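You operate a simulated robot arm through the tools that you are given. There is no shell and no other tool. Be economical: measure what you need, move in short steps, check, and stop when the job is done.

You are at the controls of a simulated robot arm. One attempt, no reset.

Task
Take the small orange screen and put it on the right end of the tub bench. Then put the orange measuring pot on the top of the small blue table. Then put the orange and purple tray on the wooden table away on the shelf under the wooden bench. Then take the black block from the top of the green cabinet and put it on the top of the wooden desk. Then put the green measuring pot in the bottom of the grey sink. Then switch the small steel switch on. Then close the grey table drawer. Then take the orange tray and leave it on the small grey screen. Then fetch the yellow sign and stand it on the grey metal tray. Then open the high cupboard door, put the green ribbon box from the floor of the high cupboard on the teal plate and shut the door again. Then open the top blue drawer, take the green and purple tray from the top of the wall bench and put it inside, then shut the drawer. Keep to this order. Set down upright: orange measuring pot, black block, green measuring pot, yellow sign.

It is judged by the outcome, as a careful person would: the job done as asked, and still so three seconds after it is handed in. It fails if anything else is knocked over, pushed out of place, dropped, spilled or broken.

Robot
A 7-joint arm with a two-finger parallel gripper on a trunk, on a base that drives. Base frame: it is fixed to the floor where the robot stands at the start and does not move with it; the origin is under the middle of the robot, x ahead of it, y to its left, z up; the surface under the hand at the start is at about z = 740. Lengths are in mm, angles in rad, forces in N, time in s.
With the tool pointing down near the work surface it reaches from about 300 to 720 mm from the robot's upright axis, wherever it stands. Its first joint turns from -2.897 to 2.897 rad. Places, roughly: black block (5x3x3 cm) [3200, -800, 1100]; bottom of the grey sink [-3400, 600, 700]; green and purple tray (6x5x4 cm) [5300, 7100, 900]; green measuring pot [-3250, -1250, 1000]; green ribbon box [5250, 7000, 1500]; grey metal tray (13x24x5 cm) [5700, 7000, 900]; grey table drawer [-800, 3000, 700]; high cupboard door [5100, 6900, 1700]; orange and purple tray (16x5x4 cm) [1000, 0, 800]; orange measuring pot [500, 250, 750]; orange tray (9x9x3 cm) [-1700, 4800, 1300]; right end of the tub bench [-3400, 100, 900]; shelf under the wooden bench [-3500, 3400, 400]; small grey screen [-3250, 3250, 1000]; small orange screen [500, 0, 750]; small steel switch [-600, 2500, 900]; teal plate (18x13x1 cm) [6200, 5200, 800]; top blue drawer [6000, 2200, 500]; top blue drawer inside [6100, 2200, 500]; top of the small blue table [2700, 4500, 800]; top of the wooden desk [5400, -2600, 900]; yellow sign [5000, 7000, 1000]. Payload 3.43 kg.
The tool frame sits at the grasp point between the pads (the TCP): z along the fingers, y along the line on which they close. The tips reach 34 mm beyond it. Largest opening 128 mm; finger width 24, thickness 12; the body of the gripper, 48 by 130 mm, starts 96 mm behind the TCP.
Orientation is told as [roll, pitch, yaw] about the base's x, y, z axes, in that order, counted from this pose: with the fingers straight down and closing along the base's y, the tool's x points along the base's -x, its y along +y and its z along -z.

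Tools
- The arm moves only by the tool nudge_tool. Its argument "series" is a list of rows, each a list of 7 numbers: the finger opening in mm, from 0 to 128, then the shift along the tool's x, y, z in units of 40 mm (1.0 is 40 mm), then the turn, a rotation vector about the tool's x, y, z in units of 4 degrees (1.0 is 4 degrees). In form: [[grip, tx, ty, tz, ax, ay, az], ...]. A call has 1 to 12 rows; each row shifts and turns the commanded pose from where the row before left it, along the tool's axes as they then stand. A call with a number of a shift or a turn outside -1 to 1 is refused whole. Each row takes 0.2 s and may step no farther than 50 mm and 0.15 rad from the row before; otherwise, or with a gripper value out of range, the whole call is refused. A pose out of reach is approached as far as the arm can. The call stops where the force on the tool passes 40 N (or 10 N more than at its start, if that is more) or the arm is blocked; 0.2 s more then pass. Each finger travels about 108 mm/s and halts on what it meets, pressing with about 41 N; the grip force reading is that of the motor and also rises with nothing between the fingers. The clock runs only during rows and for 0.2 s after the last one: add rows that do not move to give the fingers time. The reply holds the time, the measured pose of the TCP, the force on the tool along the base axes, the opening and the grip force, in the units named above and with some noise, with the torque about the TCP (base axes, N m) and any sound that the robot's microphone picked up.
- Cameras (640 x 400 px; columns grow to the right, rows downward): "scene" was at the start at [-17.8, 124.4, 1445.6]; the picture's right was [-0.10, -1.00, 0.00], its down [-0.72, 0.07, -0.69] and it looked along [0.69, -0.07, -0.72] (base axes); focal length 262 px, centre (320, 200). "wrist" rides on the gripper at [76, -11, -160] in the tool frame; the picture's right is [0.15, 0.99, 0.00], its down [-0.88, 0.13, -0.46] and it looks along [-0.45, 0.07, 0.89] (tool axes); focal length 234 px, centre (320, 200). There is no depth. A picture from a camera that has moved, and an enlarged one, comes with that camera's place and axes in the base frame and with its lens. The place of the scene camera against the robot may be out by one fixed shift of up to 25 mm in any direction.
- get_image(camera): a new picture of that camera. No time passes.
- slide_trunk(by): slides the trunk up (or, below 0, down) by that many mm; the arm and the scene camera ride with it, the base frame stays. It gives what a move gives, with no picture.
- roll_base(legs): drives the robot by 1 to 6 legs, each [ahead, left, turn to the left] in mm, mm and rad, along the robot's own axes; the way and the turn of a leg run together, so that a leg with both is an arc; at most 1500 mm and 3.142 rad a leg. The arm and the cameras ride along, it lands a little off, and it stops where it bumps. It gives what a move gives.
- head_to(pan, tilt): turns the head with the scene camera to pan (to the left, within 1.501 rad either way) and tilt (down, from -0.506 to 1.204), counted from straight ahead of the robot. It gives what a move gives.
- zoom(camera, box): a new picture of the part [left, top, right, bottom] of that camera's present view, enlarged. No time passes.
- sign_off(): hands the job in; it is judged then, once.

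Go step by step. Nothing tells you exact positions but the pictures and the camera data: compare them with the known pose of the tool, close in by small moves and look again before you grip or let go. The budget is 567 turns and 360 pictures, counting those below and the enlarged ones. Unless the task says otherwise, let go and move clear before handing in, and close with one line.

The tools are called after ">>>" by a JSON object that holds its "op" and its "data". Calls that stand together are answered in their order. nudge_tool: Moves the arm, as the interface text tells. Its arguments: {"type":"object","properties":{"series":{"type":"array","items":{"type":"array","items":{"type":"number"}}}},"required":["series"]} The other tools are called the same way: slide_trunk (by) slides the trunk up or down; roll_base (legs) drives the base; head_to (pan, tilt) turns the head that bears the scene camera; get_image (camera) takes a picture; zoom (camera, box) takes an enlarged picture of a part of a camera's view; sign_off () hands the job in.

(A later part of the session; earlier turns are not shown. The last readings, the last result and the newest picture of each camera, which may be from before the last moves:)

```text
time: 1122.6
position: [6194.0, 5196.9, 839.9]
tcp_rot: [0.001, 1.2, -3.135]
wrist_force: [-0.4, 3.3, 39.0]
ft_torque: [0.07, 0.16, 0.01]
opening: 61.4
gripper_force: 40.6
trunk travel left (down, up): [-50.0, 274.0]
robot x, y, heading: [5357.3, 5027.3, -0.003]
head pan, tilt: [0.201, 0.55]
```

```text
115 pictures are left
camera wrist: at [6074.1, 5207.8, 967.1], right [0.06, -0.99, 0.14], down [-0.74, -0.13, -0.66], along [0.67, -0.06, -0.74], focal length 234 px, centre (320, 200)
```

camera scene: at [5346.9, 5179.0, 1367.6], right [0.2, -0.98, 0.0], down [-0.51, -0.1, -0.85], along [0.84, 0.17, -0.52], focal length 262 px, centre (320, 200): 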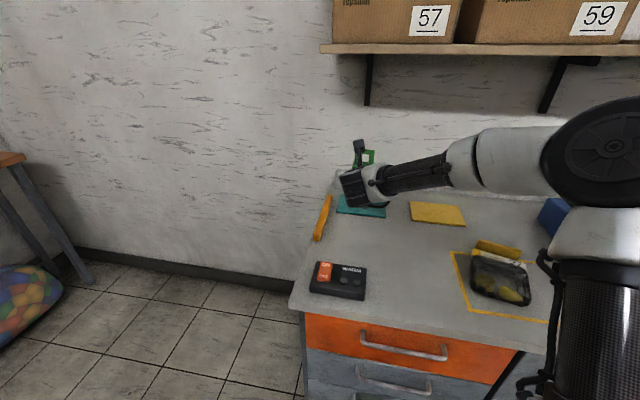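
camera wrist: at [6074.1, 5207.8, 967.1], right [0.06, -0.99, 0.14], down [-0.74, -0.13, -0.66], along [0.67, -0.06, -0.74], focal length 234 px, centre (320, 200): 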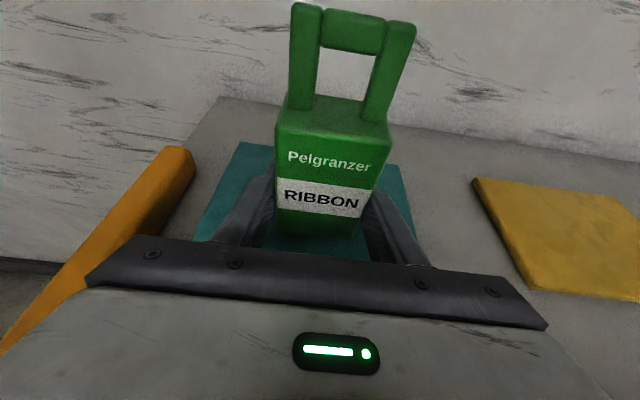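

On the plate, upright. Easing, opening, and withdrawing.

>>> {"op": "nudge_tool", "data": {"series": [[0, 0.06, 0, -0.02, 0, 0, 0], [66, 0, 0, 0, 0, 0, 0], [78, 0, 0, 0, 0, 0, 0], [86, 0, 0, 0, 0, 0, 0], [86, 0.1, 0, -0.04, 0, 0, 0], [86, -0.1, 0, -0.5, 0, 0, 0], [86, -0.15, 0, -0.8, 0, 0, 0], [86, -0.15, 0, -0.8, 0, 0, 0], [86, 0, 0, 0, 0, 0, 0]]}}

>>> {"op": "get_image", "data": {"camera": "wrist"}}

```text
time: 1124.6
position: [6110.8, 5198.5, 853.3]
tcp_rot: [0.001, 1.185, -3.134]
wrist_force: [0.4, 0.8, -0.1]
ft_torque: [-0.01, -0.01, 0.02]
opening: 85.9
gripper_force: 0.1
trunk travel left (down, up): [-50.0, 274.0]
robot x, y, heading: [5356.8, 5028.0, -0.005]
head pan, tilt: [0.201, 0.55]
```

```text
114 pictures are left
camera wrist: at [5992.3, 5208.6, 982.2], right [0.06, -0.99, 0.14], down [-0.75, -0.13, -0.64], along [0.66, -0.06, -0.75], focal length 234 px, centre (320, 200)
```

wrist: 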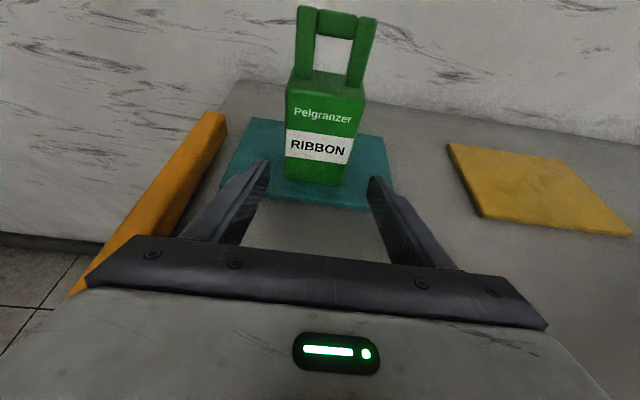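

Ribbon box stands on the teal plate. Now retracting and raising to shut the cupboard door.

>>> {"op": "nudge_tool", "data": {"series": [[40, 0.9, 0, -0.36, 0, 0, 0], [40, 0.9, 0, -0.36, 0, 0, 0], [40, 0.9, 0, -0.36, 0, 0, 0], [40, 0.9, 0, -0.36, 0, 0, 0], [0, -0.36, 0, -0.9, 0, 0, 0], [0, -0.36, 0, -0.9, 0, 0, 0], [0, -0.36, 0, -0.9, 0, 0, 0], [0, -0.36, 0, -0.9, 0, 0, 0], [0, -0.36, 0, -0.9, 0, 0, 0], [0, -0.36, 0, -0.9, 0, 0, 0], [0, -0.36, 0, -0.9, 0, 0, 0], [0, 0, 0, 0, 0, 0, 0]]}}

>>> {"op": "slide_trunk", "data": {"by": 274}}

>>> {"op": "nudge_tool", "data": {"series": [[0, 0.9, 0, -0.36, 0, 0, 0], [0, 0.9, 0, -0.36, 0, 0, 0], [0, 0.9, 0, -0.36, 0, 0, 0], [0, 0.9, 0, -0.36, 0, 0, 0], [0, 0.9, 0, -0.36, 0, 0, 0], [0, 0.9, 0, -0.36, 0, 0, 0], [0, 0.9, 0, -0.36, 0, 0, 0], [0, 0.9, 0, -0.36, 0, 0, 0], [0, 0, 0, 0, 0, 0, 0]]}}

>>> {"op": "roll_base", "data": {"legs": [[-100, 0, 0], [0, 0, 1.575]]}}

```text
time: 1127.2
position: [5840.4, 5194.4, 1009.4]
tcp_rot: [0.002, 1.186, -3.136]
wrist_force: [0.1, -0.6, -0.5]
ft_torque: [-0.01, -0.01, -0.02]
opening: 0.2
gripper_force: 33.4
trunk travel left (down, up): [-50.0, 274.0]
robot x, y, heading: [5354.8, 5027.6, 0.002]
head pan, tilt: [0.201, 0.55]
```

```text
time: 1130.0
position: [5839.1, 5194.8, 1282.1]
tcp_rot: [0.001, 1.186, -3.135]
wrist_force: [-0.5, -0.7, -0.1]
ft_torque: [0.02, 0.02, -0.01]
opening: 0.0
gripper_force: 33.1
trunk travel left (down, up): [-324.0, 0.0]
robot x, y, heading: [5357.6, 5028.3, -0.005]
head pan, tilt: [0.201, 0.55]
```

```text
time: 1132.0
position: [5842.7, 5195.8, 1595.3]
tcp_rot: [0.0, 1.184, -3.134]
wrist_force: [-0.3, 0.1, 0.2]
ft_torque: [-0.02, -0.03, -0.03]
opening: 0.1
gripper_force: 33.2
trunk travel left (down, up): [-324.0, 0.0]
robot x, y, heading: [5355.1, 5027.1, -0.002]
head pan, tilt: [0.201, 0.55]
```

```text
time: 1137.1
position: [5096.4, 5518.1, 1593.9]
tcp_rot: [0.003, 1.187, -1.581]
wrist_force: [-0.4, -0.1, -0.7]
ft_torque: [0.01, -0.02, -0.01]
opening: 0.0
gripper_force: 32.6
trunk travel left (down, up): [-324.0, 0.0]
robot x, y, heading: [5259.3, 5029.9, 1.558]
head pan, tilt: [0.201, 0.55]
```

>>> {"op": "roll_base", "data": {"legs": [[800, 230, 0.013], [180, 0, 0]]}}

>>> {"op": "head_to", "data": {"pan": 0.2, "tilt": 0.1}}

>>> {"op": "get_image", "data": {"camera": "wrist"}}

>>> {"op": "get_image", "data": {"camera": "scene"}}

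```text
time: 1142.6
position: [4887.3, 6507.0, 1595.1]
tcp_rot: [0.001, 1.184, -1.583]
wrist_force: [-0.2, -0.2, -0.7]
ft_torque: [-0.03, -0.03, -0.01]
opening: 0.0
gripper_force: 32.6
trunk travel left (down, up): [-324.0, 0.0]
robot x, y, heading: [5041.1, 6017.4, 1.551]
head pan, tilt: [0.201, 0.55]
```

```text
time: 1143.5
position: [4887.9, 6505.9, 1594.5]
tcp_rot: [0.002, 1.187, -1.586]
wrist_force: [0.3, 0.0, 0.0]
ft_torque: [-0.04, -0.02, -0.03]
opening: 0.1
gripper_force: 33.5
trunk travel left (down, up): [-324.0, 0.0]
robot x, y, heading: [5045.0, 6021.3, 1.549]
head pan, tilt: [0.201, 0.099]
```

```text
113 pictures are left
camera wrist: at [4876.1, 6386.7, 1723.9], right [0.99, 0.04, 0.14], down [0.12, -0.75, -0.65], along [0.08, 0.65, -0.75], focal length 234 px, centre (320, 200)
```

wrist: 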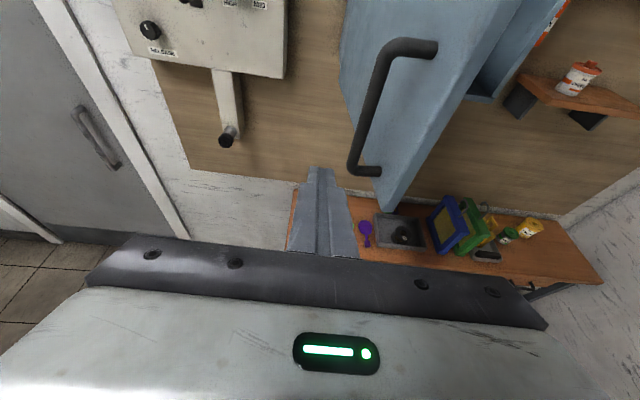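

```text
112 pictures are left
camera scene: at [4878.3, 6012.7, 1683.2], right [0.98, 0.18, 0.0], down [0.02, -0.1, -0.99], along [-0.18, 0.98, -0.1], focal length 262 px, centre (320, 200)
```

scene: 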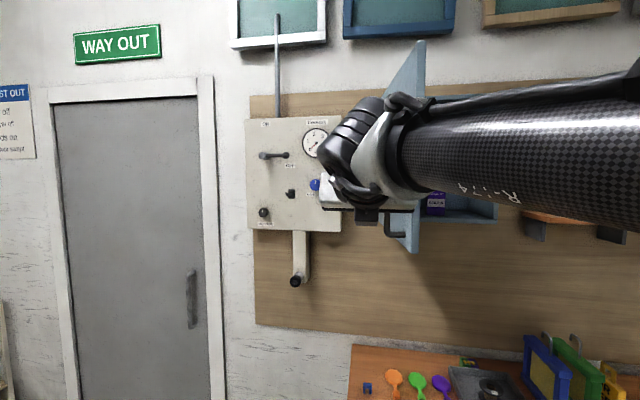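

Closed fingers are just left of the handle. Advancing and then sweeping the door shut along its arc.

>>> {"op": "roll_base", "data": {"legs": [[85, 0, 0.015]]}}

>>> {"op": "roll_base", "data": {"legs": [[8, -85, 0], [12, -90, 0]]}}

>>> {"op": "get_image", "data": {"camera": "wrist"}}

```text
time: 1144.6
position: [4882.1, 6591.4, 1594.2]
tcp_rot: [0.002, 1.184, -1.571]
wrist_force: [-0.6, 0.8, -0.2]
ft_torque: [-0.02, -0.02, -0.01]
opening: 0.0
gripper_force: 33.0
trunk travel left (down, up): [-324.0, 0.0]
robot x, y, heading: [5044.5, 6102.4, 1.561]
head pan, tilt: [0.201, 0.099]
```

```text
time: 1147.2
position: [5059.3, 6609.2, 1595.4]
tcp_rot: [0.002, 1.184, -1.572]
wrist_force: [0.1, -0.2, 0.5]
ft_torque: [0.0, -0.02, 0.01]
opening: 0.1
gripper_force: 32.8
trunk travel left (down, up): [-324.0, 0.0]
robot x, y, heading: [5221.5, 6122.4, 1.563]
head pan, tilt: [0.201, 0.099]
```

```text
111 pictures are left
camera wrist: at [5049.1, 6489.6, 1723.9], right [0.99, 0.05, 0.14], down [0.13, -0.75, -0.64], along [0.07, 0.66, -0.75], focal length 234 px, centre (320, 200)
```

wrist: 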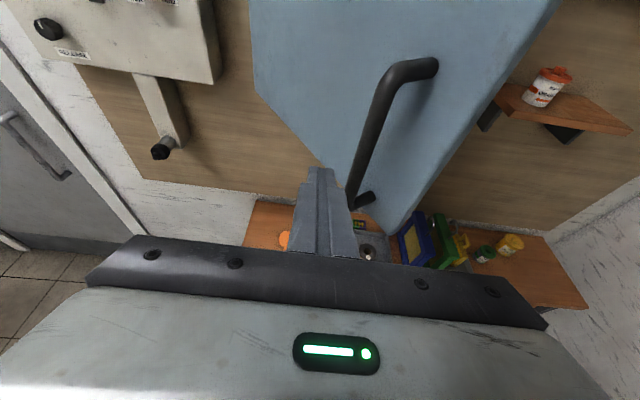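

The door is swinging shut. Continuing along the arc.

>>> {"op": "roll_base", "data": {"legs": [[52, -76, 0], [55, -58, 0]]}}

>>> {"op": "get_image", "data": {"camera": "wrist"}}

```text
time: 1149.5
position: [5188.8, 6719.2, 1594.0]
tcp_rot: [0.006, 1.187, -1.565]
wrist_force: [-16.3, 12.5, 6.4]
ft_torque: [0.21, 0.05, 0.67]
opening: 0.0
gripper_force: 32.8
trunk travel left (down, up): [-324.0, 0.0]
robot x, y, heading: [5353.3, 6227.8, 1.553]
head pan, tilt: [0.201, 0.099]
```

```text
110 pictures are left
camera wrist: at [5179.0, 6598.8, 1723.6], right [0.99, 0.06, 0.14], down [0.13, -0.75, -0.65], along [0.07, 0.66, -0.75], focal length 234 px, centre (320, 200)
```

wrist: 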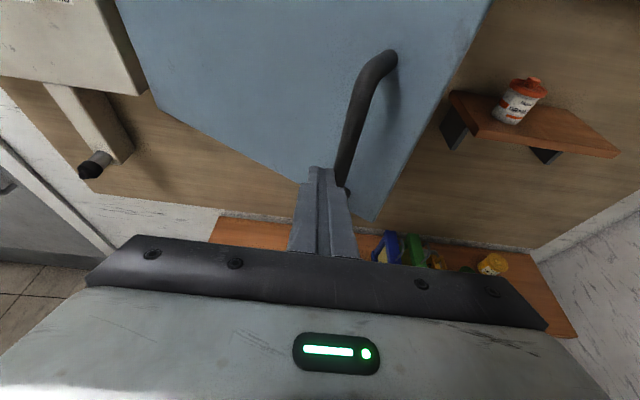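

>>> {"op": "roll_base", "data": {"legs": [[50, -14, 0], [50, -10, 0]]}}

>>> {"op": "get_image", "data": {"camera": "wrist"}}

```text
time: 1150.9
position: [5216.6, 6818.2, 1595.3]
tcp_rot: [0.001, 1.19, -1.571]
wrist_force: [0.6, 0.6, -0.3]
ft_torque: [0.03, 0.04, 0.01]
opening: 0.1
gripper_force: 33.3
trunk travel left (down, up): [-324.0, 0.0]
robot x, y, heading: [5381.9, 6325.8, 1.564]
head pan, tilt: [0.201, 0.099]
```

```text
109 pictures are left
camera wrist: at [5207.1, 6697.5, 1724.2], right [0.99, 0.06, 0.14], down [0.13, -0.75, -0.65], along [0.07, 0.66, -0.75], focal length 234 px, centre (320, 200)
```

wrist: 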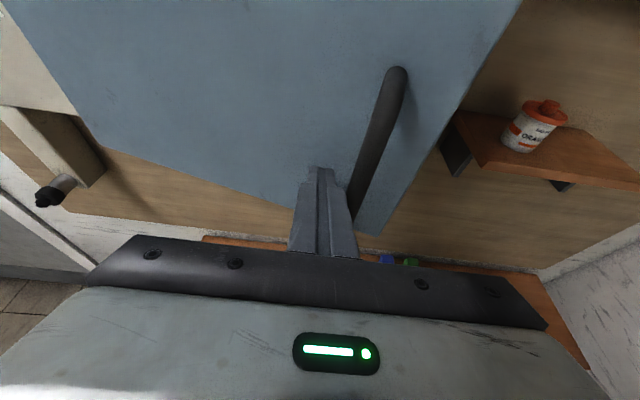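

>>> {"op": "nudge_tool", "data": {"series": [[0, 0.19, 0, 0.46, 0, 0, 0], [0, 0.19, 0, 0.46, 0, 0, 0], [0, 0.19, 0, 0.46, 0, 0, 0], [0, 0.15, 0, 0.35, 0, 0, 0], [0, 0.1, 0, 0.23, 0, 0, 0], [0, 0.1, 0, 0.23, 0, 0, 0], [0, 0.1, 0, 0.23, 0, 0, 0], [0, 0.1, 0, 0.23, 0, 0, 0]]}}

>>> {"op": "get_image", "data": {"camera": "wrist"}}

```text
time: 1152.4
position: [5217.2, 6902.4, 1595.4]
tcp_rot: [-0.002, 1.183, -1.573]
wrist_force: [3.2, -27.6, -1.3]
ft_torque: [-0.05, -0.25, -0.12]
opening: 0.0
gripper_force: 32.6
trunk travel left (down, up): [-324.0, 0.0]
robot x, y, heading: [5383.9, 6330.0, 1.56]
head pan, tilt: [0.201, 0.099]
stopped in row 7: the force on the tool passed its limit at 48 N (the readings are from after the stop); the commanded pose is now the measured one
```

```text
108 pictures are left
camera wrist: at [5207.2, 6782.3, 1726.5], right [0.99, 0.05, 0.14], down [0.13, -0.76, -0.64], along [0.07, 0.65, -0.75], focal length 234 px, centre (320, 200)
```

wrist: 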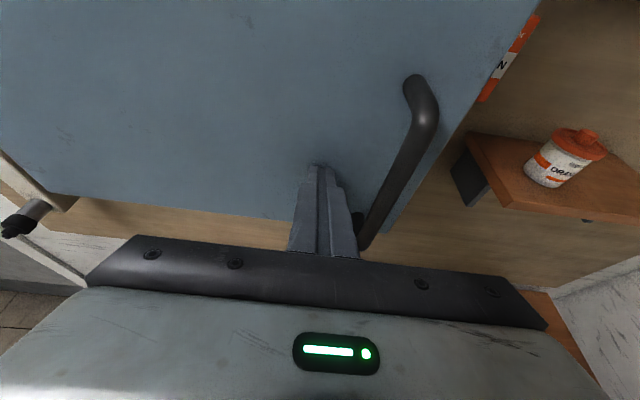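

The door hit its stop. Backing off and verifying.

>>> {"op": "roll_base", "data": {"legs": [[-400, 0, 0], [0, -350, 0]]}}

>>> {"op": "get_image", "data": {"camera": "scene"}}

>>> {"op": "get_image", "data": {"camera": "wrist"}}

```text
time: 1158.3
position: [5560.1, 6505.7, 1593.4]
tcp_rot: [0.0, 1.177, -1.573]
wrist_force: [0.3, -0.8, -1.1]
ft_torque: [-0.04, -0.01, -0.04]
opening: 0.0
gripper_force: 33.0
trunk travel left (down, up): [-324.0, 0.0]
robot x, y, heading: [5719.5, 5924.9, 1.559]
head pan, tilt: [0.201, 0.099]
```

```text
107 pictures are left
camera scene: at [5557.6, 5919.6, 1683.3], right [0.98, 0.19, 0.0], down [0.02, -0.1, -1.0], along [-0.19, 0.98, -0.1], focal length 262 px, centre (320, 200)
```

scene: 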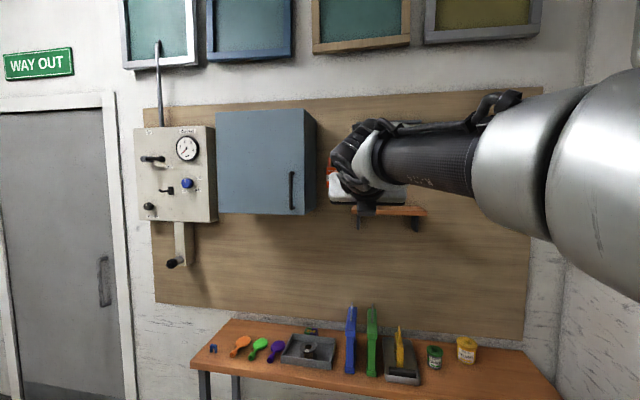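

```text
106 pictures are left
camera wrist: at [5550.4, 6387.0, 1723.9], right [0.99, 0.05, 0.14], down [0.13, -0.76, -0.64], along [0.07, 0.65, -0.76], focal length 234 px, centre (320, 200)
```

wrist: 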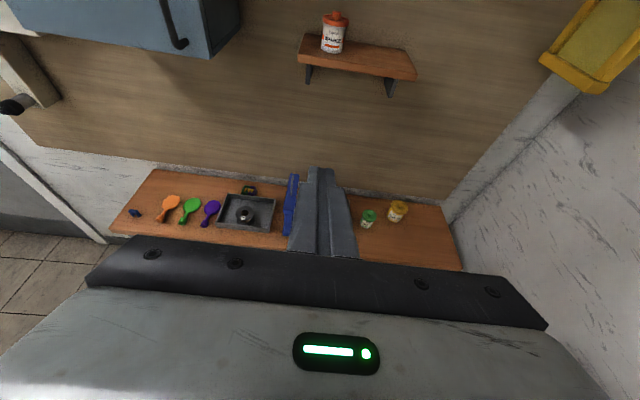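

Door shut. Last task: the blue drawer first. Restoring the hand to vertical and lowering.

>>> {"op": "slide_trunk", "data": {"by": -174}}

>>> {"op": "nudge_tool", "data": {"series": [[0, -0.8, 0, 0.33, 0, -1, 0], [0, -0.8, 0, 0.36, 0, -1, 0], [0, -0.8, 0, 0.4, 0, -1, 0], [0, -0.75, 0, 0.45, 0, -1, 0], [0, -0.75, 0, 0.5, 0, -1, 0], [0, -0.7, 0, 0.55, 0, -1, 0], [0, -0.6, 0, 0.6, 0, -1, 0], [0, -0.6, 0, 0.65, 0, -1, 0], [0, 0, 0, 0, 0, -1, 0], [0, 0, 0, 0, 0, -1, 0], [0, 0, 0, 0, 0, -1, 0], [0, 0, 0, 0, 0, -1, 0]]}}

>>> {"op": "nudge_tool", "data": {"series": [[40, 0, 0, 0, 0, -1, 0], [40, 0, 0, 0, 0, -1, 0], [40, 0, 0, 0, 0, -1, 0], [40, 0, 0, 0, 0, -1, 0], [40, 0, 0, 0, 0, -0.85, 0], [40, 0, 0, 0, 0, 0, 0]]}}

```text
time: 1160.3
position: [5559.8, 6505.7, 1421.1]
tcp_rot: [0.0, 1.179, -1.574]
wrist_force: [0.0, -0.4, 0.0]
ft_torque: [0.01, -0.02, 0.01]
opening: 0.0
gripper_force: 33.4
trunk travel left (down, up): [-150.0, 174.0]
robot x, y, heading: [5722.8, 5923.1, 1.554]
head pan, tilt: [0.201, 0.099]
```

```text
time: 1162.9
position: [5560.7, 6491.1, 1138.8]
tcp_rot: [-0.001, 0.338, -1.573]
wrist_force: [0.1, 0.0, 0.3]
ft_torque: [0.01, -0.02, -0.04]
opening: 0.1
gripper_force: 32.6
trunk travel left (down, up): [-150.0, 174.0]
robot x, y, heading: [5723.1, 5926.0, 1.555]
head pan, tilt: [0.201, 0.099]
```

```text
time: 1164.3
position: [5560.2, 6490.9, 1139.1]
tcp_rot: [0.0, 0.001, -1.575]
wrist_force: [0.2, 0.7, 0.5]
ft_torque: [-0.02, 0.04, 0.0]
opening: 39.8
gripper_force: 0.0
trunk travel left (down, up): [-150.0, 174.0]
robot x, y, heading: [5726.1, 5924.5, 1.561]
head pan, tilt: [0.201, 0.099]
```

>>> {"op": "nudge_tool", "data": {"series": [[40, -0.3, 0, 0, 0, 0, -0.95], [40, -0.3, 0, 0, 0, 0, -0.95], [40, -0.3, 0, 0, 0, 0, -0.95], [40, 0, 0, 0, 0, 0, -0.95], [40, 0, 0, 0, 0, 0, -0.95], [40, 0, 0, 0, 0, 0, -0.95], [40, 0, 0, 0, 0, 0, -0.95], [40, 0, 0, 0, 0, 0, -0.95], [40, 0, 0, 0, 0, 0, -0.95], [40, 0, 0, 0, 0, 0, -0.95], [40, 0, 0, 0, 0, 0, -0.95], [40, 0, 0, 0, 0, 0, -0.95]]}}

>>> {"op": "nudge_tool", "data": {"series": [[40, 0, 0, 0, 0, 0, -0.95], [40, 0, 0, 0, 0, 0, -0.95], [40, 0, 0, 0, 0, 0, -0.95], [40, 0, 0, 0, 0, 0, -0.95], [40, 0, 0, 0, 0, 0, -0.95], [40, 0, 0, 0, 0, 0, -0.95], [40, 0, 0, 0, 0, 0, -0.95], [40, 0, 0, 0, 0, 0, -0.95], [40, 0, 0, 0, 0, 0, -0.95], [40, 0, 0, 0, 0, 0, -0.95], [40, 0, 0, 0, 0, 0, -0.95], [40, 0, 0, 0, 0, 0, -0.95]]}}

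>>> {"op": "roll_base", "data": {"legs": [[0, 820, 0], [0, 0, -1.57], [0, 0, -1.57], [1200, 0, 0], [1200, 0, 0], [900, 0, 0]]}}

>>> {"op": "head_to", "data": {"pan": 0.9, "tilt": 0.4}}

>>> {"op": "get_image", "data": {"camera": "scene"}}

```text
time: 1166.9
position: [5561.7, 6454.7, 1138.7]
tcp_rot: [0.002, 0.004, -0.777]
wrist_force: [0.6, -0.2, -0.6]
ft_torque: [0.0, -0.01, 0.01]
opening: 39.9
gripper_force: 0.0
trunk travel left (down, up): [-150.0, 174.0]
robot x, y, heading: [5724.7, 5927.8, 1.559]
head pan, tilt: [0.201, 0.099]
```

```text
time: 1169.5
position: [5563.2, 6455.7, 1138.6]
tcp_rot: [0.002, 0.001, 0.019]
wrist_force: [-0.3, -0.8, 0.4]
ft_torque: [0.0, -0.02, -0.02]
opening: 39.9
gripper_force: 0.1
trunk travel left (down, up): [-150.0, 174.0]
robot x, y, heading: [5723.5, 5926.3, 1.561]
head pan, tilt: [0.201, 0.099]
```

```text
time: 1201.2
position: [5089.1, 2132.4, 1140.2]
tcp_rot: [0.001, 0.0, -3.108]
wrist_force: [-0.9, 0.2, 0.0]
ft_torque: [0.0, -0.03, 0.01]
opening: 39.8
gripper_force: 0.1
trunk travel left (down, up): [-150.0, 174.0]
robot x, y, heading: [4918.6, 2662.8, -1.565]
head pan, tilt: [0.201, 0.099]
```

```text
time: 1202.2
position: [5090.4, 2133.4, 1138.9]
tcp_rot: [0.004, 0.0, -3.108]
wrist_force: [-1.4, 0.0, 0.3]
ft_torque: [0.0, -0.01, 0.0]
opening: 39.8
gripper_force: 0.1
trunk travel left (down, up): [-150.0, 174.0]
robot x, y, heading: [4917.8, 2660.1, -1.562]
head pan, tilt: [0.901, 0.4]
```

```text
105 pictures are left
camera scene: at [5124.1, 2686.1, 1481.3], right [-0.62, -0.79, 0.0], down [-0.31, 0.24, -0.92], along [0.72, -0.57, -0.39], focal length 262 px, centre (320, 200)
```

scene: 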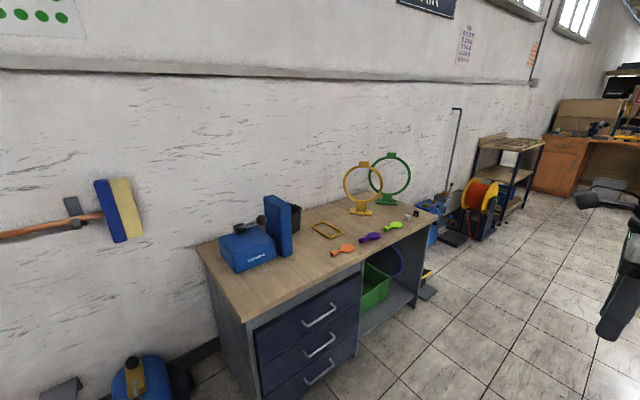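

The desk with three blue drawers faces west: drawers y≈2010–2460, front x≈5730, top handle a horizontal bar. Turning to face it and taking a closer look.

>>> {"op": "roll_base", "data": {"legs": [[0, 0, 1.562], [60, -380, 0]]}}

>>> {"op": "head_to", "data": {"pan": 0.0, "tilt": 0.7}}

>>> {"op": "get_image", "data": {"camera": "scene"}}

>>> {"op": "get_image", "data": {"camera": "wrist"}}

```text
time: 1210.3
position: [5501.8, 2426.6, 1137.5]
tcp_rot: [0.002, 0.0, -1.577]
wrist_force: [0.7, -0.2, 0.2]
ft_torque: [0.0, 0.02, -0.02]
opening: 39.9
gripper_force: 0.0
trunk travel left (down, up): [-150.0, 174.0]
robot x, y, heading: [4966.5, 2276.9, -0.035]
head pan, tilt: [0.901, 0.4]
```

```text
time: 1211.5
position: [5501.1, 2427.3, 1138.6]
tcp_rot: [0.002, 0.001, -1.577]
wrist_force: [0.6, 1.4, -0.4]
ft_torque: [0.03, 0.01, 0.02]
opening: 40.1
gripper_force: 0.0
trunk travel left (down, up): [-150.0, 174.0]
robot x, y, heading: [4970.5, 2277.7, -0.032]
head pan, tilt: [0.0, 0.7]
```

```text
104 pictures are left
camera scene: at [4959.4, 2411.0, 1454.5], right [-0.03, -1.0, 0.0], down [-0.64, 0.02, -0.77], along [0.76, -0.03, -0.64], focal length 262 px, centre (320, 200)
```

scene: 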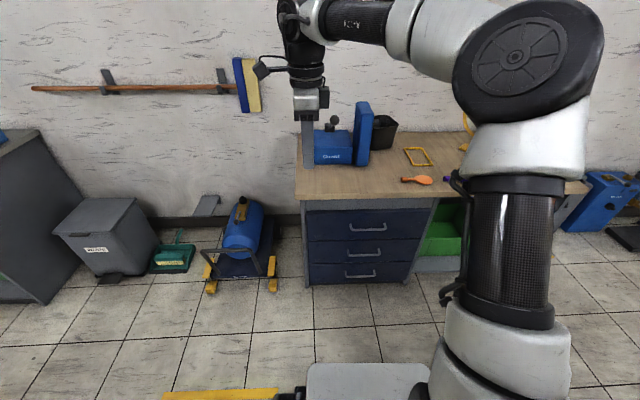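

```text
103 pictures are left
camera wrist: at [5491.1, 2502.8, 1297.4], right [0.99, 0.14, 0.0], down [0.12, -0.88, 0.46], along [0.07, -0.45, -0.89], focal length 234 px, centre (320, 200)
```

wrist: 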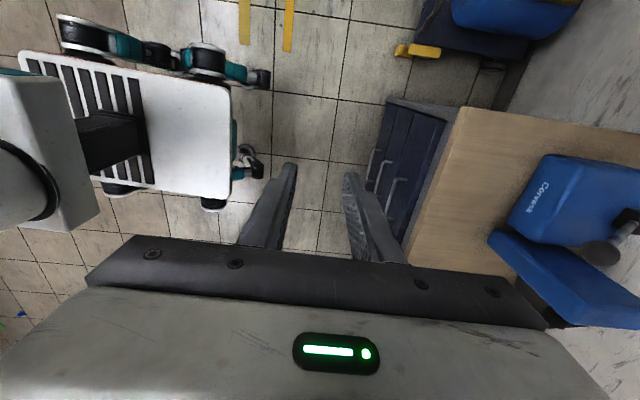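

The top drawer's handle triangulates to ≈[5795, 2165, 575], under the desk's edge — so I need the hand forward with fingers closing vertically. Tilting about the other axis.

>>> {"op": "nudge_tool", "data": {"series": [[40, 0, 0, 0, -1, 0, 0], [40, 0, 0, 0, -1, 0, 0], [40, 0, 0, 0, -1, 0, 0], [40, 0, 0, 0, -1, 0, 0], [40, 0, 0, 0, -1, 0, 0], [40, 0, 0, 0, -1, 0, 0], [40, 0, 0, 0, -1, 0, 0], [40, 0, 0, 0, -1, 0, 0], [40, 0, 0, 0, -1, 0, 0], [40, 0, 0, 0, -1, 0, 0], [40, 0, 0, 0, -1, 0, 0], [40, 0, 0, 0, -1, 0, 0]]}}

>>> {"op": "nudge_tool", "data": {"series": [[40, 0, 0, 0, -1, 0, 0], [40, 0, 0, 0, -1, 0, 0], [40, 0, 0, 0, -1, 0, 0], [40, 0, 0, 0, -1, 0, 0], [40, 0, 0, 0, -1, 0, 0], [40, 0, 0, 0, -1, 0, 0], [40, 0, 0, 0, -1, 0, 0], [40, 0, 0, 0, 0, 0, 0]]}}

>>> {"op": "get_image", "data": {"camera": "scene"}}

>>> {"op": "get_image", "data": {"camera": "wrist"}}

```text
time: 1214.1
position: [5500.8, 2426.2, 1139.2]
tcp_rot: [0.841, -0.001, -1.577]
wrist_force: [-0.3, -0.4, -0.1]
ft_torque: [0.0, -0.02, 0.0]
opening: 40.1
gripper_force: 0.1
trunk travel left (down, up): [-150.0, 174.0]
robot x, y, heading: [4968.6, 2280.8, -0.034]
head pan, tilt: [0.0, 0.7]
```

```text
time: 1215.9
position: [5500.3, 2427.7, 1137.9]
tcp_rot: [1.329, 0.001, -1.574]
wrist_force: [-0.4, -0.2, 0.1]
ft_torque: [0.02, -0.01, 0.02]
opening: 39.8
gripper_force: 0.0
trunk travel left (down, up): [-150.0, 174.0]
robot x, y, heading: [4969.4, 2277.2, -0.036]
head pan, tilt: [0.0, 0.7]
```

```text
102 pictures are left
camera scene: at [4959.4, 2410.9, 1454.5], right [-0.04, -1.0, 0.0], down [-0.64, 0.02, -0.76], along [0.76, -0.03, -0.64], focal length 262 px, centre (320, 200)
```

scene: 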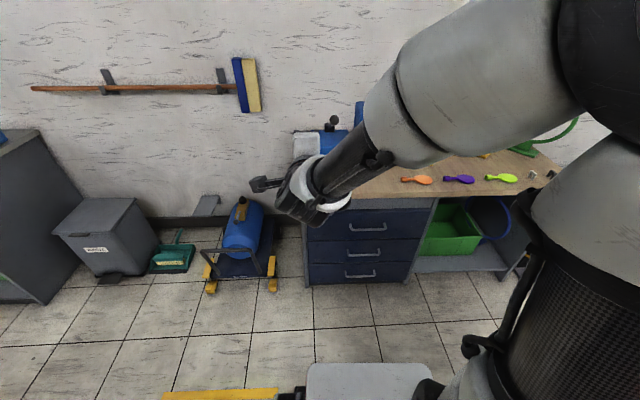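

```text
101 pictures are left
camera wrist: at [5345.0, 2503.7, 1165.0], right [0.24, 0.15, 0.96], down [-0.42, -0.88, 0.24], along [0.88, -0.46, -0.15], focal length 234 px, centre (320, 200)
```

wrist: 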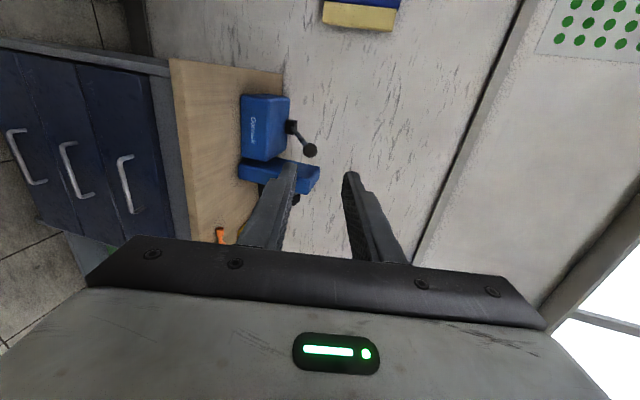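

The rolled hand orientation works. Lowering trunk and hand toward handle height for a better measurement.

>>> {"op": "slide_trunk", "data": {"by": -150}}

>>> {"op": "nudge_tool", "data": {"series": [[50, -0.3, -0.88, 0.22, 0, 0, 0], [50, -0.3, -0.88, 0.22, 0, 0, 0], [50, -0.3, -0.88, 0.22, 0, 0, 0], [50, -0.3, -0.88, 0.22, 0, 0, 0], [50, -0.3, -0.88, 0.22, 0, 0, 0], [50, -0.3, -0.88, 0.22, 0, 0, 0], [50, -0.3, -0.88, 0.22, 0, 0, 0], [50, -0.3, -0.88, 0.22, 0, 0, 0], [50, 0, 0, 0, 0, 0, 0]]}}

>>> {"op": "get_image", "data": {"camera": "wrist"}}

>>> {"op": "get_image", "data": {"camera": "scene"}}

```text
time: 1217.7
position: [5501.4, 2427.9, 988.1]
tcp_rot: [1.328, 0.0, -1.575]
wrist_force: [0.1, 1.6, -0.2]
ft_torque: [0.01, 0.03, -0.01]
opening: 39.8
gripper_force: 0.0
trunk travel left (down, up): [0.0, 324.0]
robot x, y, heading: [4966.9, 2277.5, -0.034]
head pan, tilt: [0.0, 0.7]
```

```text
time: 1219.7
position: [5502.7, 2329.5, 698.6]
tcp_rot: [1.33, 0.0, -1.576]
wrist_force: [0.0, -0.5, -0.9]
ft_torque: [0.0, 0.03, -0.01]
opening: 49.9
gripper_force: 0.1
trunk travel left (down, up): [0.0, 324.0]
robot x, y, heading: [4966.4, 2273.9, -0.038]
head pan, tilt: [0.0, 0.7]
```

```text
100 pictures are left
camera wrist: at [5346.0, 2406.4, 724.5], right [0.24, 0.15, 0.96], down [-0.42, -0.88, 0.24], along [0.88, -0.46, -0.15], focal length 234 px, centre (320, 200)
```

wrist: 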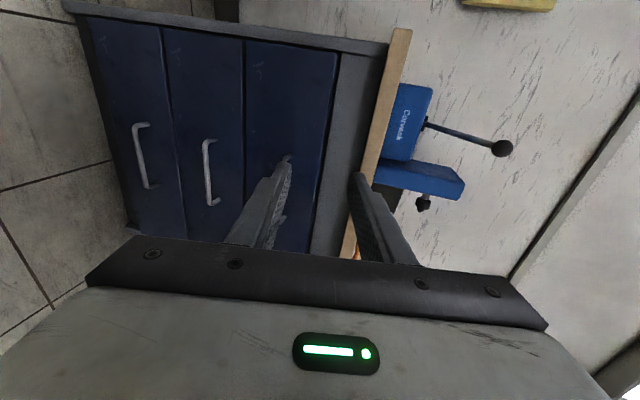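

```text
99 pictures are left
camera scene: at [4959.3, 2410.9, 1304.5], right [-0.04, -1.0, 0.0], down [-0.64, 0.02, -0.76], along [0.76, -0.03, -0.64], focal length 262 px, centre (320, 200)
```

scene: 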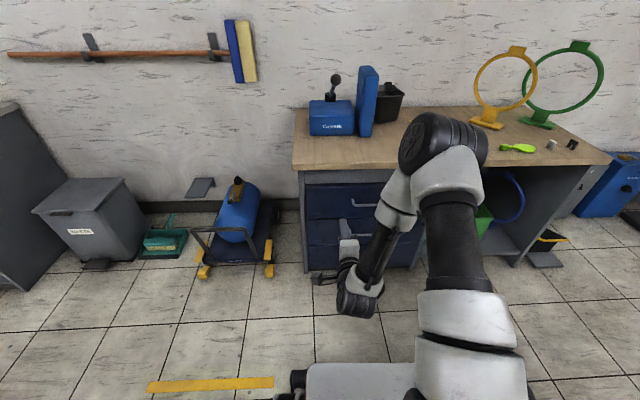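

Top handle refined to ≈[5778, 2180, 567]. Sidestepping right, lowering, then moving in.

>>> {"op": "roll_base", "data": {"legs": [[0, -150, 0]]}}

>>> {"op": "nudge_tool", "data": {"series": [[64, 0, -0.8, 0.2, 0, 0, 0], [64, 0, -0.8, 0.2, 0, 0, 0], [64, 0, -0.8, 0.2, 0, 0, 0], [64, 0, -0.8, 0.2, 0, 0, 0], [64, 0, 0, 0, 0, 0, 0]]}}

>>> {"op": "roll_base", "data": {"legs": [[150, 0, 0]]}}

>>> {"op": "get_image", "data": {"camera": "wrist"}}

```text
time: 1221.7
position: [5495.7, 2179.0, 699.5]
tcp_rot: [1.327, -0.001, -1.58]
wrist_force: [-0.5, 0.9, -0.2]
ft_torque: [0.02, 0.01, 0.01]
opening: 49.9
gripper_force: 0.1
trunk travel left (down, up): [0.0, 324.0]
robot x, y, heading: [4962.4, 2129.7, -0.034]
head pan, tilt: [0.0, 0.7]
```

```text
time: 1222.9
position: [5496.2, 2180.0, 564.8]
tcp_rot: [1.328, 0.001, -1.577]
wrist_force: [0.7, 0.1, 0.3]
ft_torque: [-0.01, 0.01, 0.01]
opening: 64.0
gripper_force: 0.2
trunk travel left (down, up): [0.0, 324.0]
robot x, y, heading: [4963.2, 2129.6, -0.034]
head pan, tilt: [0.0, 0.7]
```

```text
time: 1224.3
position: [5648.7, 2175.4, 565.5]
tcp_rot: [1.328, 0.0, -1.577]
wrist_force: [-0.5, -0.3, -0.4]
ft_torque: [0.02, -0.02, -0.02]
opening: 64.2
gripper_force: 0.0
trunk travel left (down, up): [0.0, 324.0]
robot x, y, heading: [5113.5, 2123.1, -0.035]
head pan, tilt: [0.0, 0.7]
```

```text
98 pictures are left
camera wrist: at [5491.7, 2251.5, 591.6], right [0.24, 0.15, 0.96], down [-0.42, -0.88, 0.24], along [0.88, -0.46, -0.15], focal length 234 px, centre (320, 200)
```

wrist: 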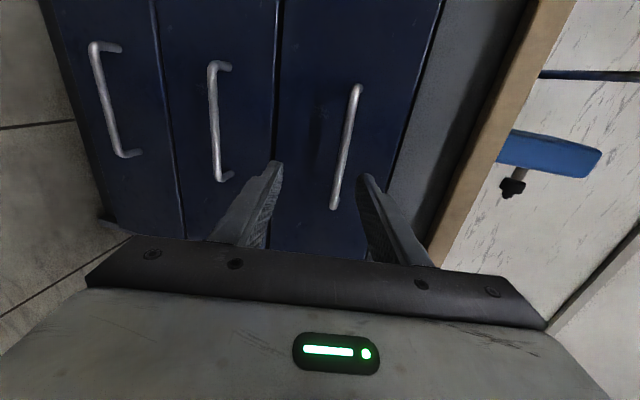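

The bar is level with the fingers. Moving forward and gripping it.

>>> {"op": "nudge_tool", "data": {"series": [[64, 0.1, 0.22, 0.9, 0, 0, 0], [64, 0, 0.22, 0.9, 0, 0, 0], [64, 0, 0.2, 0.8, 0, 0, 0], [64, 0, 0, 0, 0, 0, 0]]}}

>>> {"op": "get_image", "data": {"camera": "wrist"}}

```text
time: 1225.3
position: [5755.3, 2180.9, 564.9]
tcp_rot: [1.327, 0.001, -1.576]
wrist_force: [-0.1, 0.3, -0.3]
ft_torque: [-0.03, -0.01, -0.02]
opening: 64.1
gripper_force: 0.0
trunk travel left (down, up): [0.0, 324.0]
robot x, y, heading: [5117.1, 2125.2, -0.032]
head pan, tilt: [0.0, 0.7]
```

```text
97 pictures are left
camera wrist: at [5600.1, 2256.3, 591.5], right [0.24, 0.15, 0.96], down [-0.42, -0.88, 0.24], along [0.88, -0.46, -0.15], focal length 234 px, centre (320, 200)
```

wrist: 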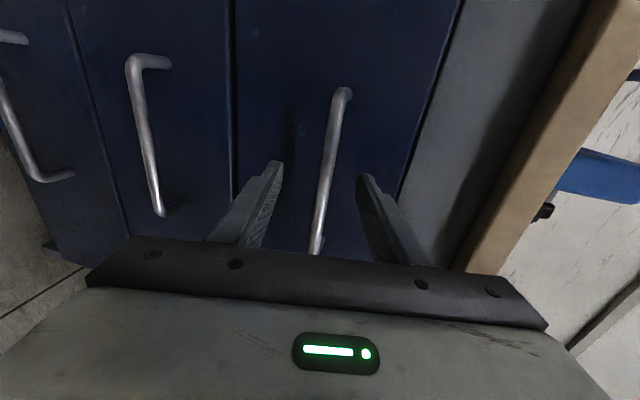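

>>> {"op": "nudge_tool", "data": {"series": [[64, 0, 0.08, 0.34, 0, 0, 0], [64, 0, 0.08, 0.34, 0, 0, 0], [64, 0, 0, 0, 0, 0, 0]]}}

>>> {"op": "get_image", "data": {"camera": "wrist"}}

```text
time: 1226.1
position: [5782.8, 2181.3, 564.0]
tcp_rot: [1.327, 0.001, -1.578]
wrist_force: [-12.0, -1.5, 3.6]
ft_torque: [0.06, -0.59, 0.05]
opening: 64.1
gripper_force: 0.0
trunk travel left (down, up): [0.0, 324.0]
robot x, y, heading: [5111.2, 2124.9, -0.036]
head pan, tilt: [0.0, 0.7]
```

```text
96 pictures are left
camera wrist: at [5626.2, 2256.1, 590.7], right [0.24, 0.15, 0.96], down [-0.42, -0.88, 0.24], along [0.88, -0.46, -0.15], focal length 234 px, centre (320, 200)
```

wrist: 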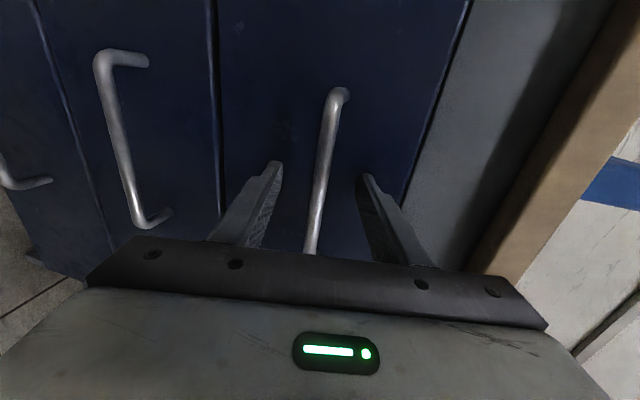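

>>> {"op": "nudge_tool", "data": {"series": [[64, 0, -0.02, -0.1, 0, 0, 0], [40, 0, 0, 0, 0, 0, 0], [15, 0, 0, 0, 0, 0, 0], [0, 0, 0, 0, 0, 0, 0], [0, 0, 0, 0, 0, 0, 0]]}}

>>> {"op": "get_image", "data": {"camera": "wrist"}}

```text
time: 1227.3
position: [5778.7, 2179.3, 564.2]
tcp_rot: [1.328, 0.0, -1.576]
wrist_force: [0.8, 0.0, -2.7]
ft_torque: [-0.03, 0.01, 0.17]
opening: 11.5
gripper_force: 44.8
trunk travel left (down, up): [0.0, 324.0]
robot x, y, heading: [5111.3, 2120.7, -0.035]
head pan, tilt: [0.0, 0.7]
```

```text
95 pictures are left
camera wrist: at [5622.8, 2255.4, 590.7], right [0.24, 0.15, 0.96], down [-0.42, -0.88, 0.24], along [0.88, -0.46, -0.15], focal length 234 px, centre (320, 200)
```

wrist: 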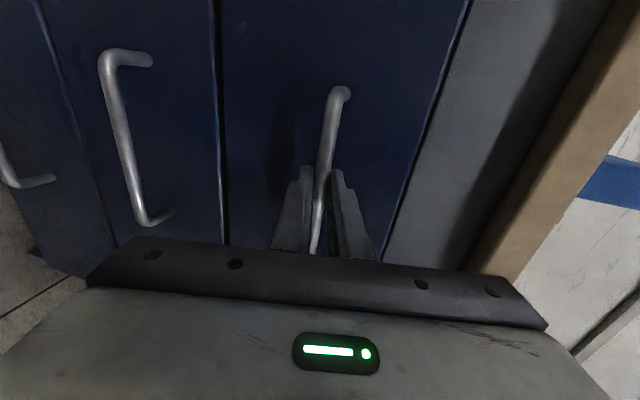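

Handle gripped. Pulling the drawer open by backing the base.

>>> {"op": "roll_base", "data": {"legs": [[-80, -3, 0]]}}

>>> {"op": "roll_base", "data": {"legs": [[-130, -4, 0]]}}

>>> {"op": "get_image", "data": {"camera": "scene"}}

>>> {"op": "get_image", "data": {"camera": "wrist"}}

```text
time: 1228.4
position: [5698.4, 2178.8, 563.1]
tcp_rot: [1.327, -0.001, -1.576]
wrist_force: [-1.3, -4.7, -1.9]
ft_torque: [-0.1, 0.0, -0.18]
opening: 11.8
gripper_force: 45.1
trunk travel left (down, up): [0.0, 324.0]
robot x, y, heading: [5034.8, 2124.8, -0.036]
head pan, tilt: [0.0, 0.7]
```

```text
time: 1229.7
position: [5570.9, 2180.5, 565.3]
tcp_rot: [1.329, -0.001, -1.576]
wrist_force: [-0.9, -2.6, 0.0]
ft_torque: [0.09, 0.0, 0.63]
opening: 12.0
gripper_force: 44.9
trunk travel left (down, up): [0.0, 324.0]
robot x, y, heading: [4903.5, 2124.3, -0.034]
head pan, tilt: [0.0, 0.7]
```

```text
94 pictures are left
camera scene: at [4897.1, 2255.4, 1304.5], right [-0.03, -1.0, 0.0], down [-0.64, 0.02, -0.76], along [0.76, -0.03, -0.64], focal length 262 px, centre (320, 200)
```

scene: 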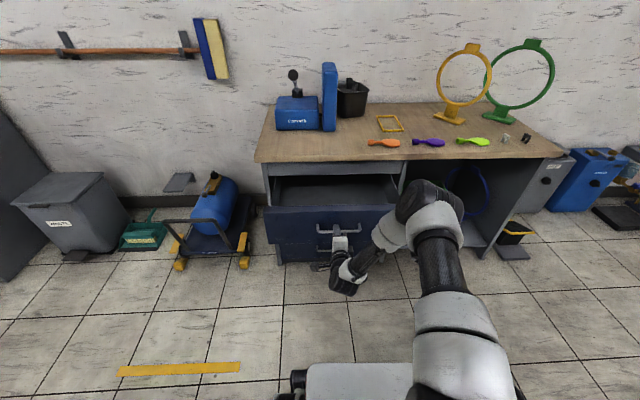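

```text
93 pictures are left
camera wrist: at [5414.4, 2255.5, 590.7], right [0.24, 0.15, 0.96], down [-0.42, -0.88, 0.24], along [0.88, -0.46, -0.15], focal length 234 px, centre (320, 200)
```

wrist: 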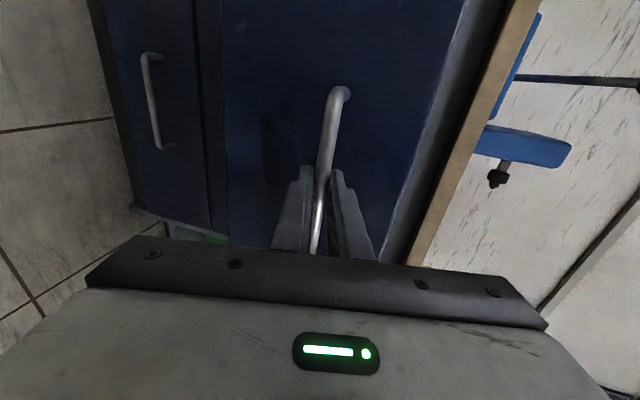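

Drawer slides freely. Pulling a little further, then releasing.

>>> {"op": "roll_base", "data": {"legs": [[-70, -2, 0]]}}

>>> {"op": "nudge_tool", "data": {"series": [[30, 0, 0, 0, 0, 0, 0], [60, 0, 0, 0, 0, 0, 0], [64, 0, 0, 0, 0, 0, 0]]}}

>>> {"op": "roll_base", "data": {"legs": [[-250, 0, 0]]}}

>>> {"op": "get_image", "data": {"camera": "scene"}}

```text
time: 1230.7
position: [5502.8, 2179.3, 563.5]
tcp_rot: [1.33, -0.003, -1.579]
wrist_force: [-0.6, -5.6, 0.8]
ft_torque: [0.16, -0.01, 0.73]
opening: 11.7
gripper_force: 44.8
trunk travel left (down, up): [0.0, 324.0]
robot x, y, heading: [4832.4, 2124.7, -0.029]
head pan, tilt: [0.0, 0.7]
```

```text
time: 1231.5
position: [5500.7, 2179.7, 564.7]
tcp_rot: [1.327, -0.003, -1.577]
wrist_force: [0.0, 0.2, -0.5]
ft_torque: [-0.02, 0.02, -0.04]
opening: 63.9
gripper_force: 0.1
trunk travel left (down, up): [0.0, 324.0]
robot x, y, heading: [4840.2, 2122.4, -0.033]
head pan, tilt: [0.0, 0.7]
```

```text
time: 1233.3
position: [5256.4, 2187.4, 564.2]
tcp_rot: [1.328, -0.002, -1.579]
wrist_force: [-0.7, 0.6, 0.5]
ft_torque: [0.0, 0.01, 0.03]
opening: 64.1
gripper_force: 0.1
trunk travel left (down, up): [0.0, 324.0]
robot x, y, heading: [4588.7, 2128.8, -0.04]
head pan, tilt: [0.0, 0.7]
```

```text
92 pictures are left
camera scene: at [4582.5, 2264.3, 1304.4], right [-0.04, -1.0, 0.0], down [-0.64, 0.02, -0.76], along [0.76, -0.03, -0.64], focal length 262 px, centre (320, 200)
```

scene: 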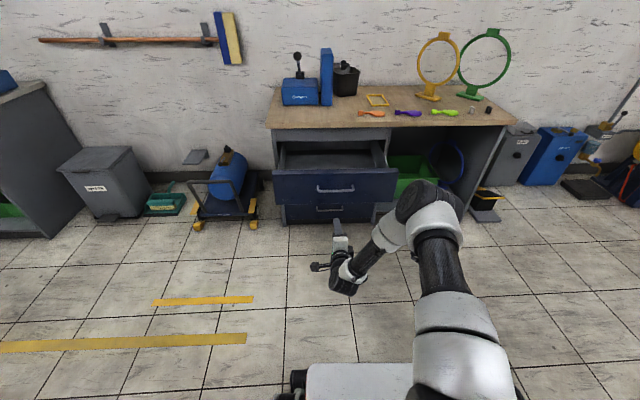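

Drawer is open and stays. Restoring the arm upright.

>>> {"op": "nudge_tool", "data": {"series": [[60, 0, 0.88, -0.22, 0, 0, 0], [60, 0, 0.88, -0.22, 0, 0, 0], [60, 0, 0.88, -0.22, 0, 0, 0], [60, 0, 0.88, -0.22, 0, 0, 0], [60, 0, 0.88, -0.22, 0, 0, 0], [60, 0, 0.88, -0.22, 0, 0, 0], [60, 0, 0, 0, 1, 0, 0], [60, 0, 0, 0, 1, 0, 0], [60, 0, 0, 0, 1, 0, 0], [60, 0, 0, 0, 1, 0, 0], [60, 0, 0, 0, 1, 0, 0], [60, 0, 0, 0, 1, 0, 0]]}}

>>> {"op": "slide_trunk", "data": {"by": 200}}

>>> {"op": "nudge_tool", "data": {"series": [[60, 0, 0, 0, 1, 0, 0], [60, 0, 0, 0, 1, 0, 0], [60, 0, 0, 0, 1, 0, 0], [60, 0, 0, 0, 1, 0, 0], [60, 0, 0, 0, 1, 0, 0], [60, 0, 0, 0, 1, 0, 0], [60, 0, 0, 0, 1, 0, 0], [60, 0, 0, 0, 1, 0, 0], [60, 0, 0, 0, 1, 0, 0], [60, 0, 0, 0, 1, 0, 0], [60, 0, 0, 0, 1, 0, 0], [60, 0, 0, 0, 1, 0, 0]]}}

>>> {"op": "nudge_tool", "data": {"series": [[60, 0, 0, 0, 1, 0, 0], [60, -0.5, -0.5, -0.5, 0, 0, 0], [60, -0.5, -0.5, -0.5, 0, 0, 0], [60, -0.5, -0.5, -0.5, 0, 0, 0], [60, 0, 0, 0, 0, 0, 0]]}}

```text
time: 1235.9
position: [5255.4, 2187.5, 781.5]
tcp_rot: [0.908, -0.001, -1.579]
wrist_force: [1.0, -0.4, -0.9]
ft_torque: [-0.01, -0.02, 0.02]
opening: 59.9
gripper_force: 0.2
trunk travel left (down, up): [0.0, 324.0]
robot x, y, heading: [4589.6, 2136.2, -0.037]
head pan, tilt: [0.0, 0.7]
```

```text
time: 1238.0
position: [5255.5, 2186.0, 981.5]
tcp_rot: [0.91, 0.0, -1.578]
wrist_force: [-0.3, -0.1, 0.7]
ft_torque: [0.0, 0.0, -0.03]
opening: 59.9
gripper_force: 0.1
trunk travel left (down, up): [-200.0, 124.0]
robot x, y, heading: [4589.3, 2133.4, -0.038]
head pan, tilt: [0.0, 0.7]
```

```text
time: 1240.7
position: [5244.6, 2177.4, 944.2]
tcp_rot: [0.07, -0.001, -1.58]
wrist_force: [-1.0, -0.9, -0.5]
ft_torque: [0.02, -0.01, -0.01]
opening: 60.0
gripper_force: 0.1
out of reach, approached as far as the arm can: row 3, 4, 5
trunk travel left (down, up): [-200.0, 124.0]
robot x, y, heading: [4592.4, 2132.1, -0.04]
head pan, tilt: [0.0, 0.7]
```

```text
time: 1241.8
position: [5183.3, 2117.5, 1005.6]
tcp_rot: [0.001, -0.001, -1.58]
wrist_force: [-0.7, 0.2, -0.1]
ft_torque: [0.01, -0.02, -0.01]
opening: 60.1
gripper_force: 0.1
trunk travel left (down, up): [-200.0, 124.0]
robot x, y, heading: [4586.7, 2136.1, -0.036]
head pan, tilt: [0.0, 0.7]
```

>>> {"op": "nudge_tool", "data": {"series": [[60, 0, -0.9, -0.3, 0, 0, 0], [60, 0, -0.9, -0.3, 0, 0, 0], [60, 0, -0.9, -0.3, 0, 0, 0], [60, 0, 0, -0.8, 0, 0, 0], [60, 0, 0, -0.8, 0, 0, 0], [60, 0, 0, 0, 0, 0, 0]]}}

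>>> {"op": "roll_base", "data": {"legs": [[0, 0, 1.607], [1300, -100, 0], [1300, -100, 0], [1100, -200, 0], [0, -300, 0]]}}

>>> {"op": "head_to", "data": {"pan": 0.1, "tilt": 0.5}}

>>> {"op": "get_image", "data": {"camera": "scene"}}

```text
time: 1243.2
position: [5076.9, 2118.3, 1104.6]
tcp_rot: [0.002, -0.003, -1.581]
wrist_force: [-0.2, -0.5, 0.2]
ft_torque: [-0.02, -0.02, 0.03]
opening: 60.2
gripper_force: 0.1
trunk travel left (down, up): [-200.0, 124.0]
robot x, y, heading: [4589.8, 2133.9, -0.036]
head pan, tilt: [0.0, 0.7]
```

```text
time: 1268.4
position: [5221.9, 6355.1, 1104.9]
tcp_rot: [0.0, 0.0, 0.083]
wrist_force: [0.3, 0.2, 0.2]
ft_torque: [-0.03, -0.01, -0.01]
opening: 60.1
gripper_force: 0.0
trunk travel left (down, up): [-200.0, 124.0]
robot x, y, heading: [5254.5, 5869.4, 1.626]
head pan, tilt: [0.0, 0.7]
```

```text
time: 1269.1
position: [5222.6, 6353.6, 1104.8]
tcp_rot: [0.003, -0.002, 0.082]
wrist_force: [0.0, 0.3, 0.3]
ft_torque: [-0.02, -0.02, 0.02]
opening: 60.0
gripper_force: 0.0
trunk travel left (down, up): [-200.0, 124.0]
robot x, y, heading: [5253.9, 5872.1, 1.628]
head pan, tilt: [0.099, 0.499]
```

```text
91 pictures are left
camera scene: at [5095.5, 5854.2, 1522.1], right [0.99, 0.15, 0.0], down [0.07, -0.47, -0.88], along [-0.13, 0.87, -0.48], focal length 262 px, centre (320, 200)
```

scene: 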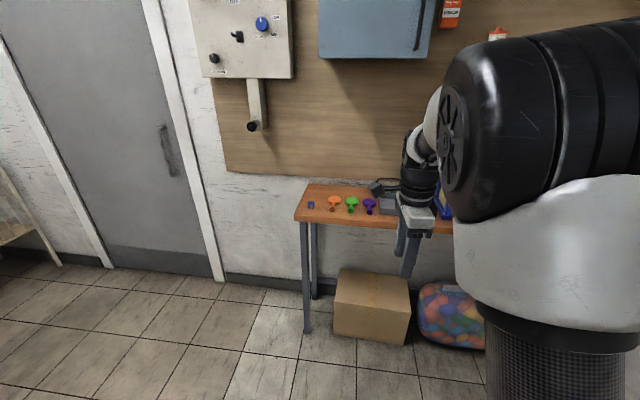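

>>> {"op": "nudge_tool", "data": {"series": [[80, 0, 0, 0, 0, 0, -0.92], [80, 0, 0, 0, 0, 0, -0.92], [80, 0, 0, 0, 0, 0, -0.92], [80, 0, 0, 0, 0, 0, -0.92], [80, 0, 0, 0, 0, 0, -0.92], [80, 0, 0, 0, 0, 0, -0.92], [80, 0, 0, 0, 0, 0, -0.92], [80, 0, 0, 0, 0, 0, -0.92], [80, 0, 0, 0, 0, 0, -0.92], [80, 0, 0, 0, 0, 0, -0.92], [80, 0, 0, 0, 0, 0, -0.92], [80, 0, 0, 0, 0, 0, -0.92]]}}

>>> {"op": "nudge_tool", "data": {"series": [[80, 0, 0, 0, 0, 0, -0.92], [80, 0, 0, 0, 0, 0, -0.92], [80, 0, 0, 0, 0, 0, -0.92], [80, 0, 0, 0, 0, 0, -0.92], [80, 0, 0, 0, 0, 0, -0.92], [80, 0, 0, 0, 0, 0, -0.92], [80, 0, 0, 0, 0, 0, -0.92], [80, 0, 0, 0, 0, 0, -0.92], [80, 0, 0, 0, 0, 0, -0.92], [80, 0, 0, 0, 0, 0, -0.92], [80, 0, 0, 0, 0, 0, -0.92], [80, 0, 0, 0, 0, 0, -0.92]]}}

>>> {"op": "roll_base", "data": {"legs": [[0, 0, -0.057], [480, -70, 0]]}}

>>> {"op": "get_image", "data": {"camera": "wrist"}}

```text
time: 1271.7
position: [5222.3, 6354.9, 1105.2]
tcp_rot: [0.0, -0.002, 0.853]
wrist_force: [-1.0, 0.6, -0.4]
ft_torque: [-0.01, -0.01, -0.02]
opening: 80.0
gripper_force: 0.1
trunk travel left (down, up): [-200.0, 124.0]
robot x, y, heading: [5252.3, 5868.8, 1.622]
head pan, tilt: [0.099, 0.499]
```

```text
time: 1274.3
position: [5222.7, 6353.8, 1105.0]
tcp_rot: [-0.002, -0.003, 1.625]
wrist_force: [0.6, 0.6, 0.4]
ft_torque: [-0.02, -0.02, 0.02]
opening: 79.9
gripper_force: 0.0
trunk travel left (down, up): [-200.0, 124.0]
robot x, y, heading: [5252.0, 5869.5, 1.629]
head pan, tilt: [0.099, 0.499]
```

```text
time: 1277.6
position: [5318.8, 6829.6, 1104.6]
tcp_rot: [-0.001, -0.001, 1.568]
wrist_force: [0.1, 0.3, -1.5]
ft_torque: [-0.02, 0.0, 0.02]
opening: 79.9
gripper_force: 0.0
trunk travel left (down, up): [-200.0, 124.0]
robot x, y, heading: [5322.6, 6345.3, 1.569]
head pan, tilt: [0.099, 0.499]
```

```text
90 pictures are left
camera wrist: at [5331.3, 6753.0, 1263.7], right [-0.99, -0.14, 0.0], down [-0.13, 0.88, 0.46], along [-0.06, 0.45, -0.89], focal length 234 px, centre (320, 200)
```

wrist: 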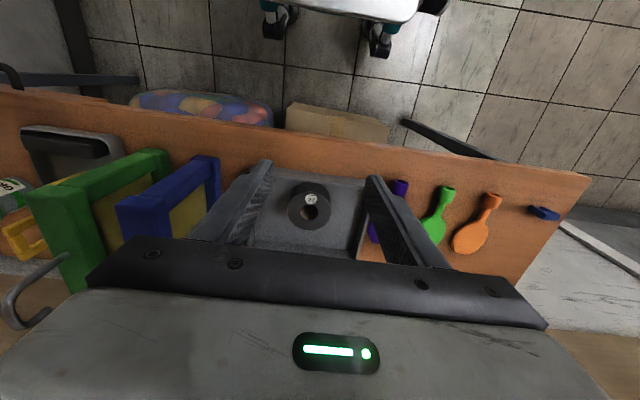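

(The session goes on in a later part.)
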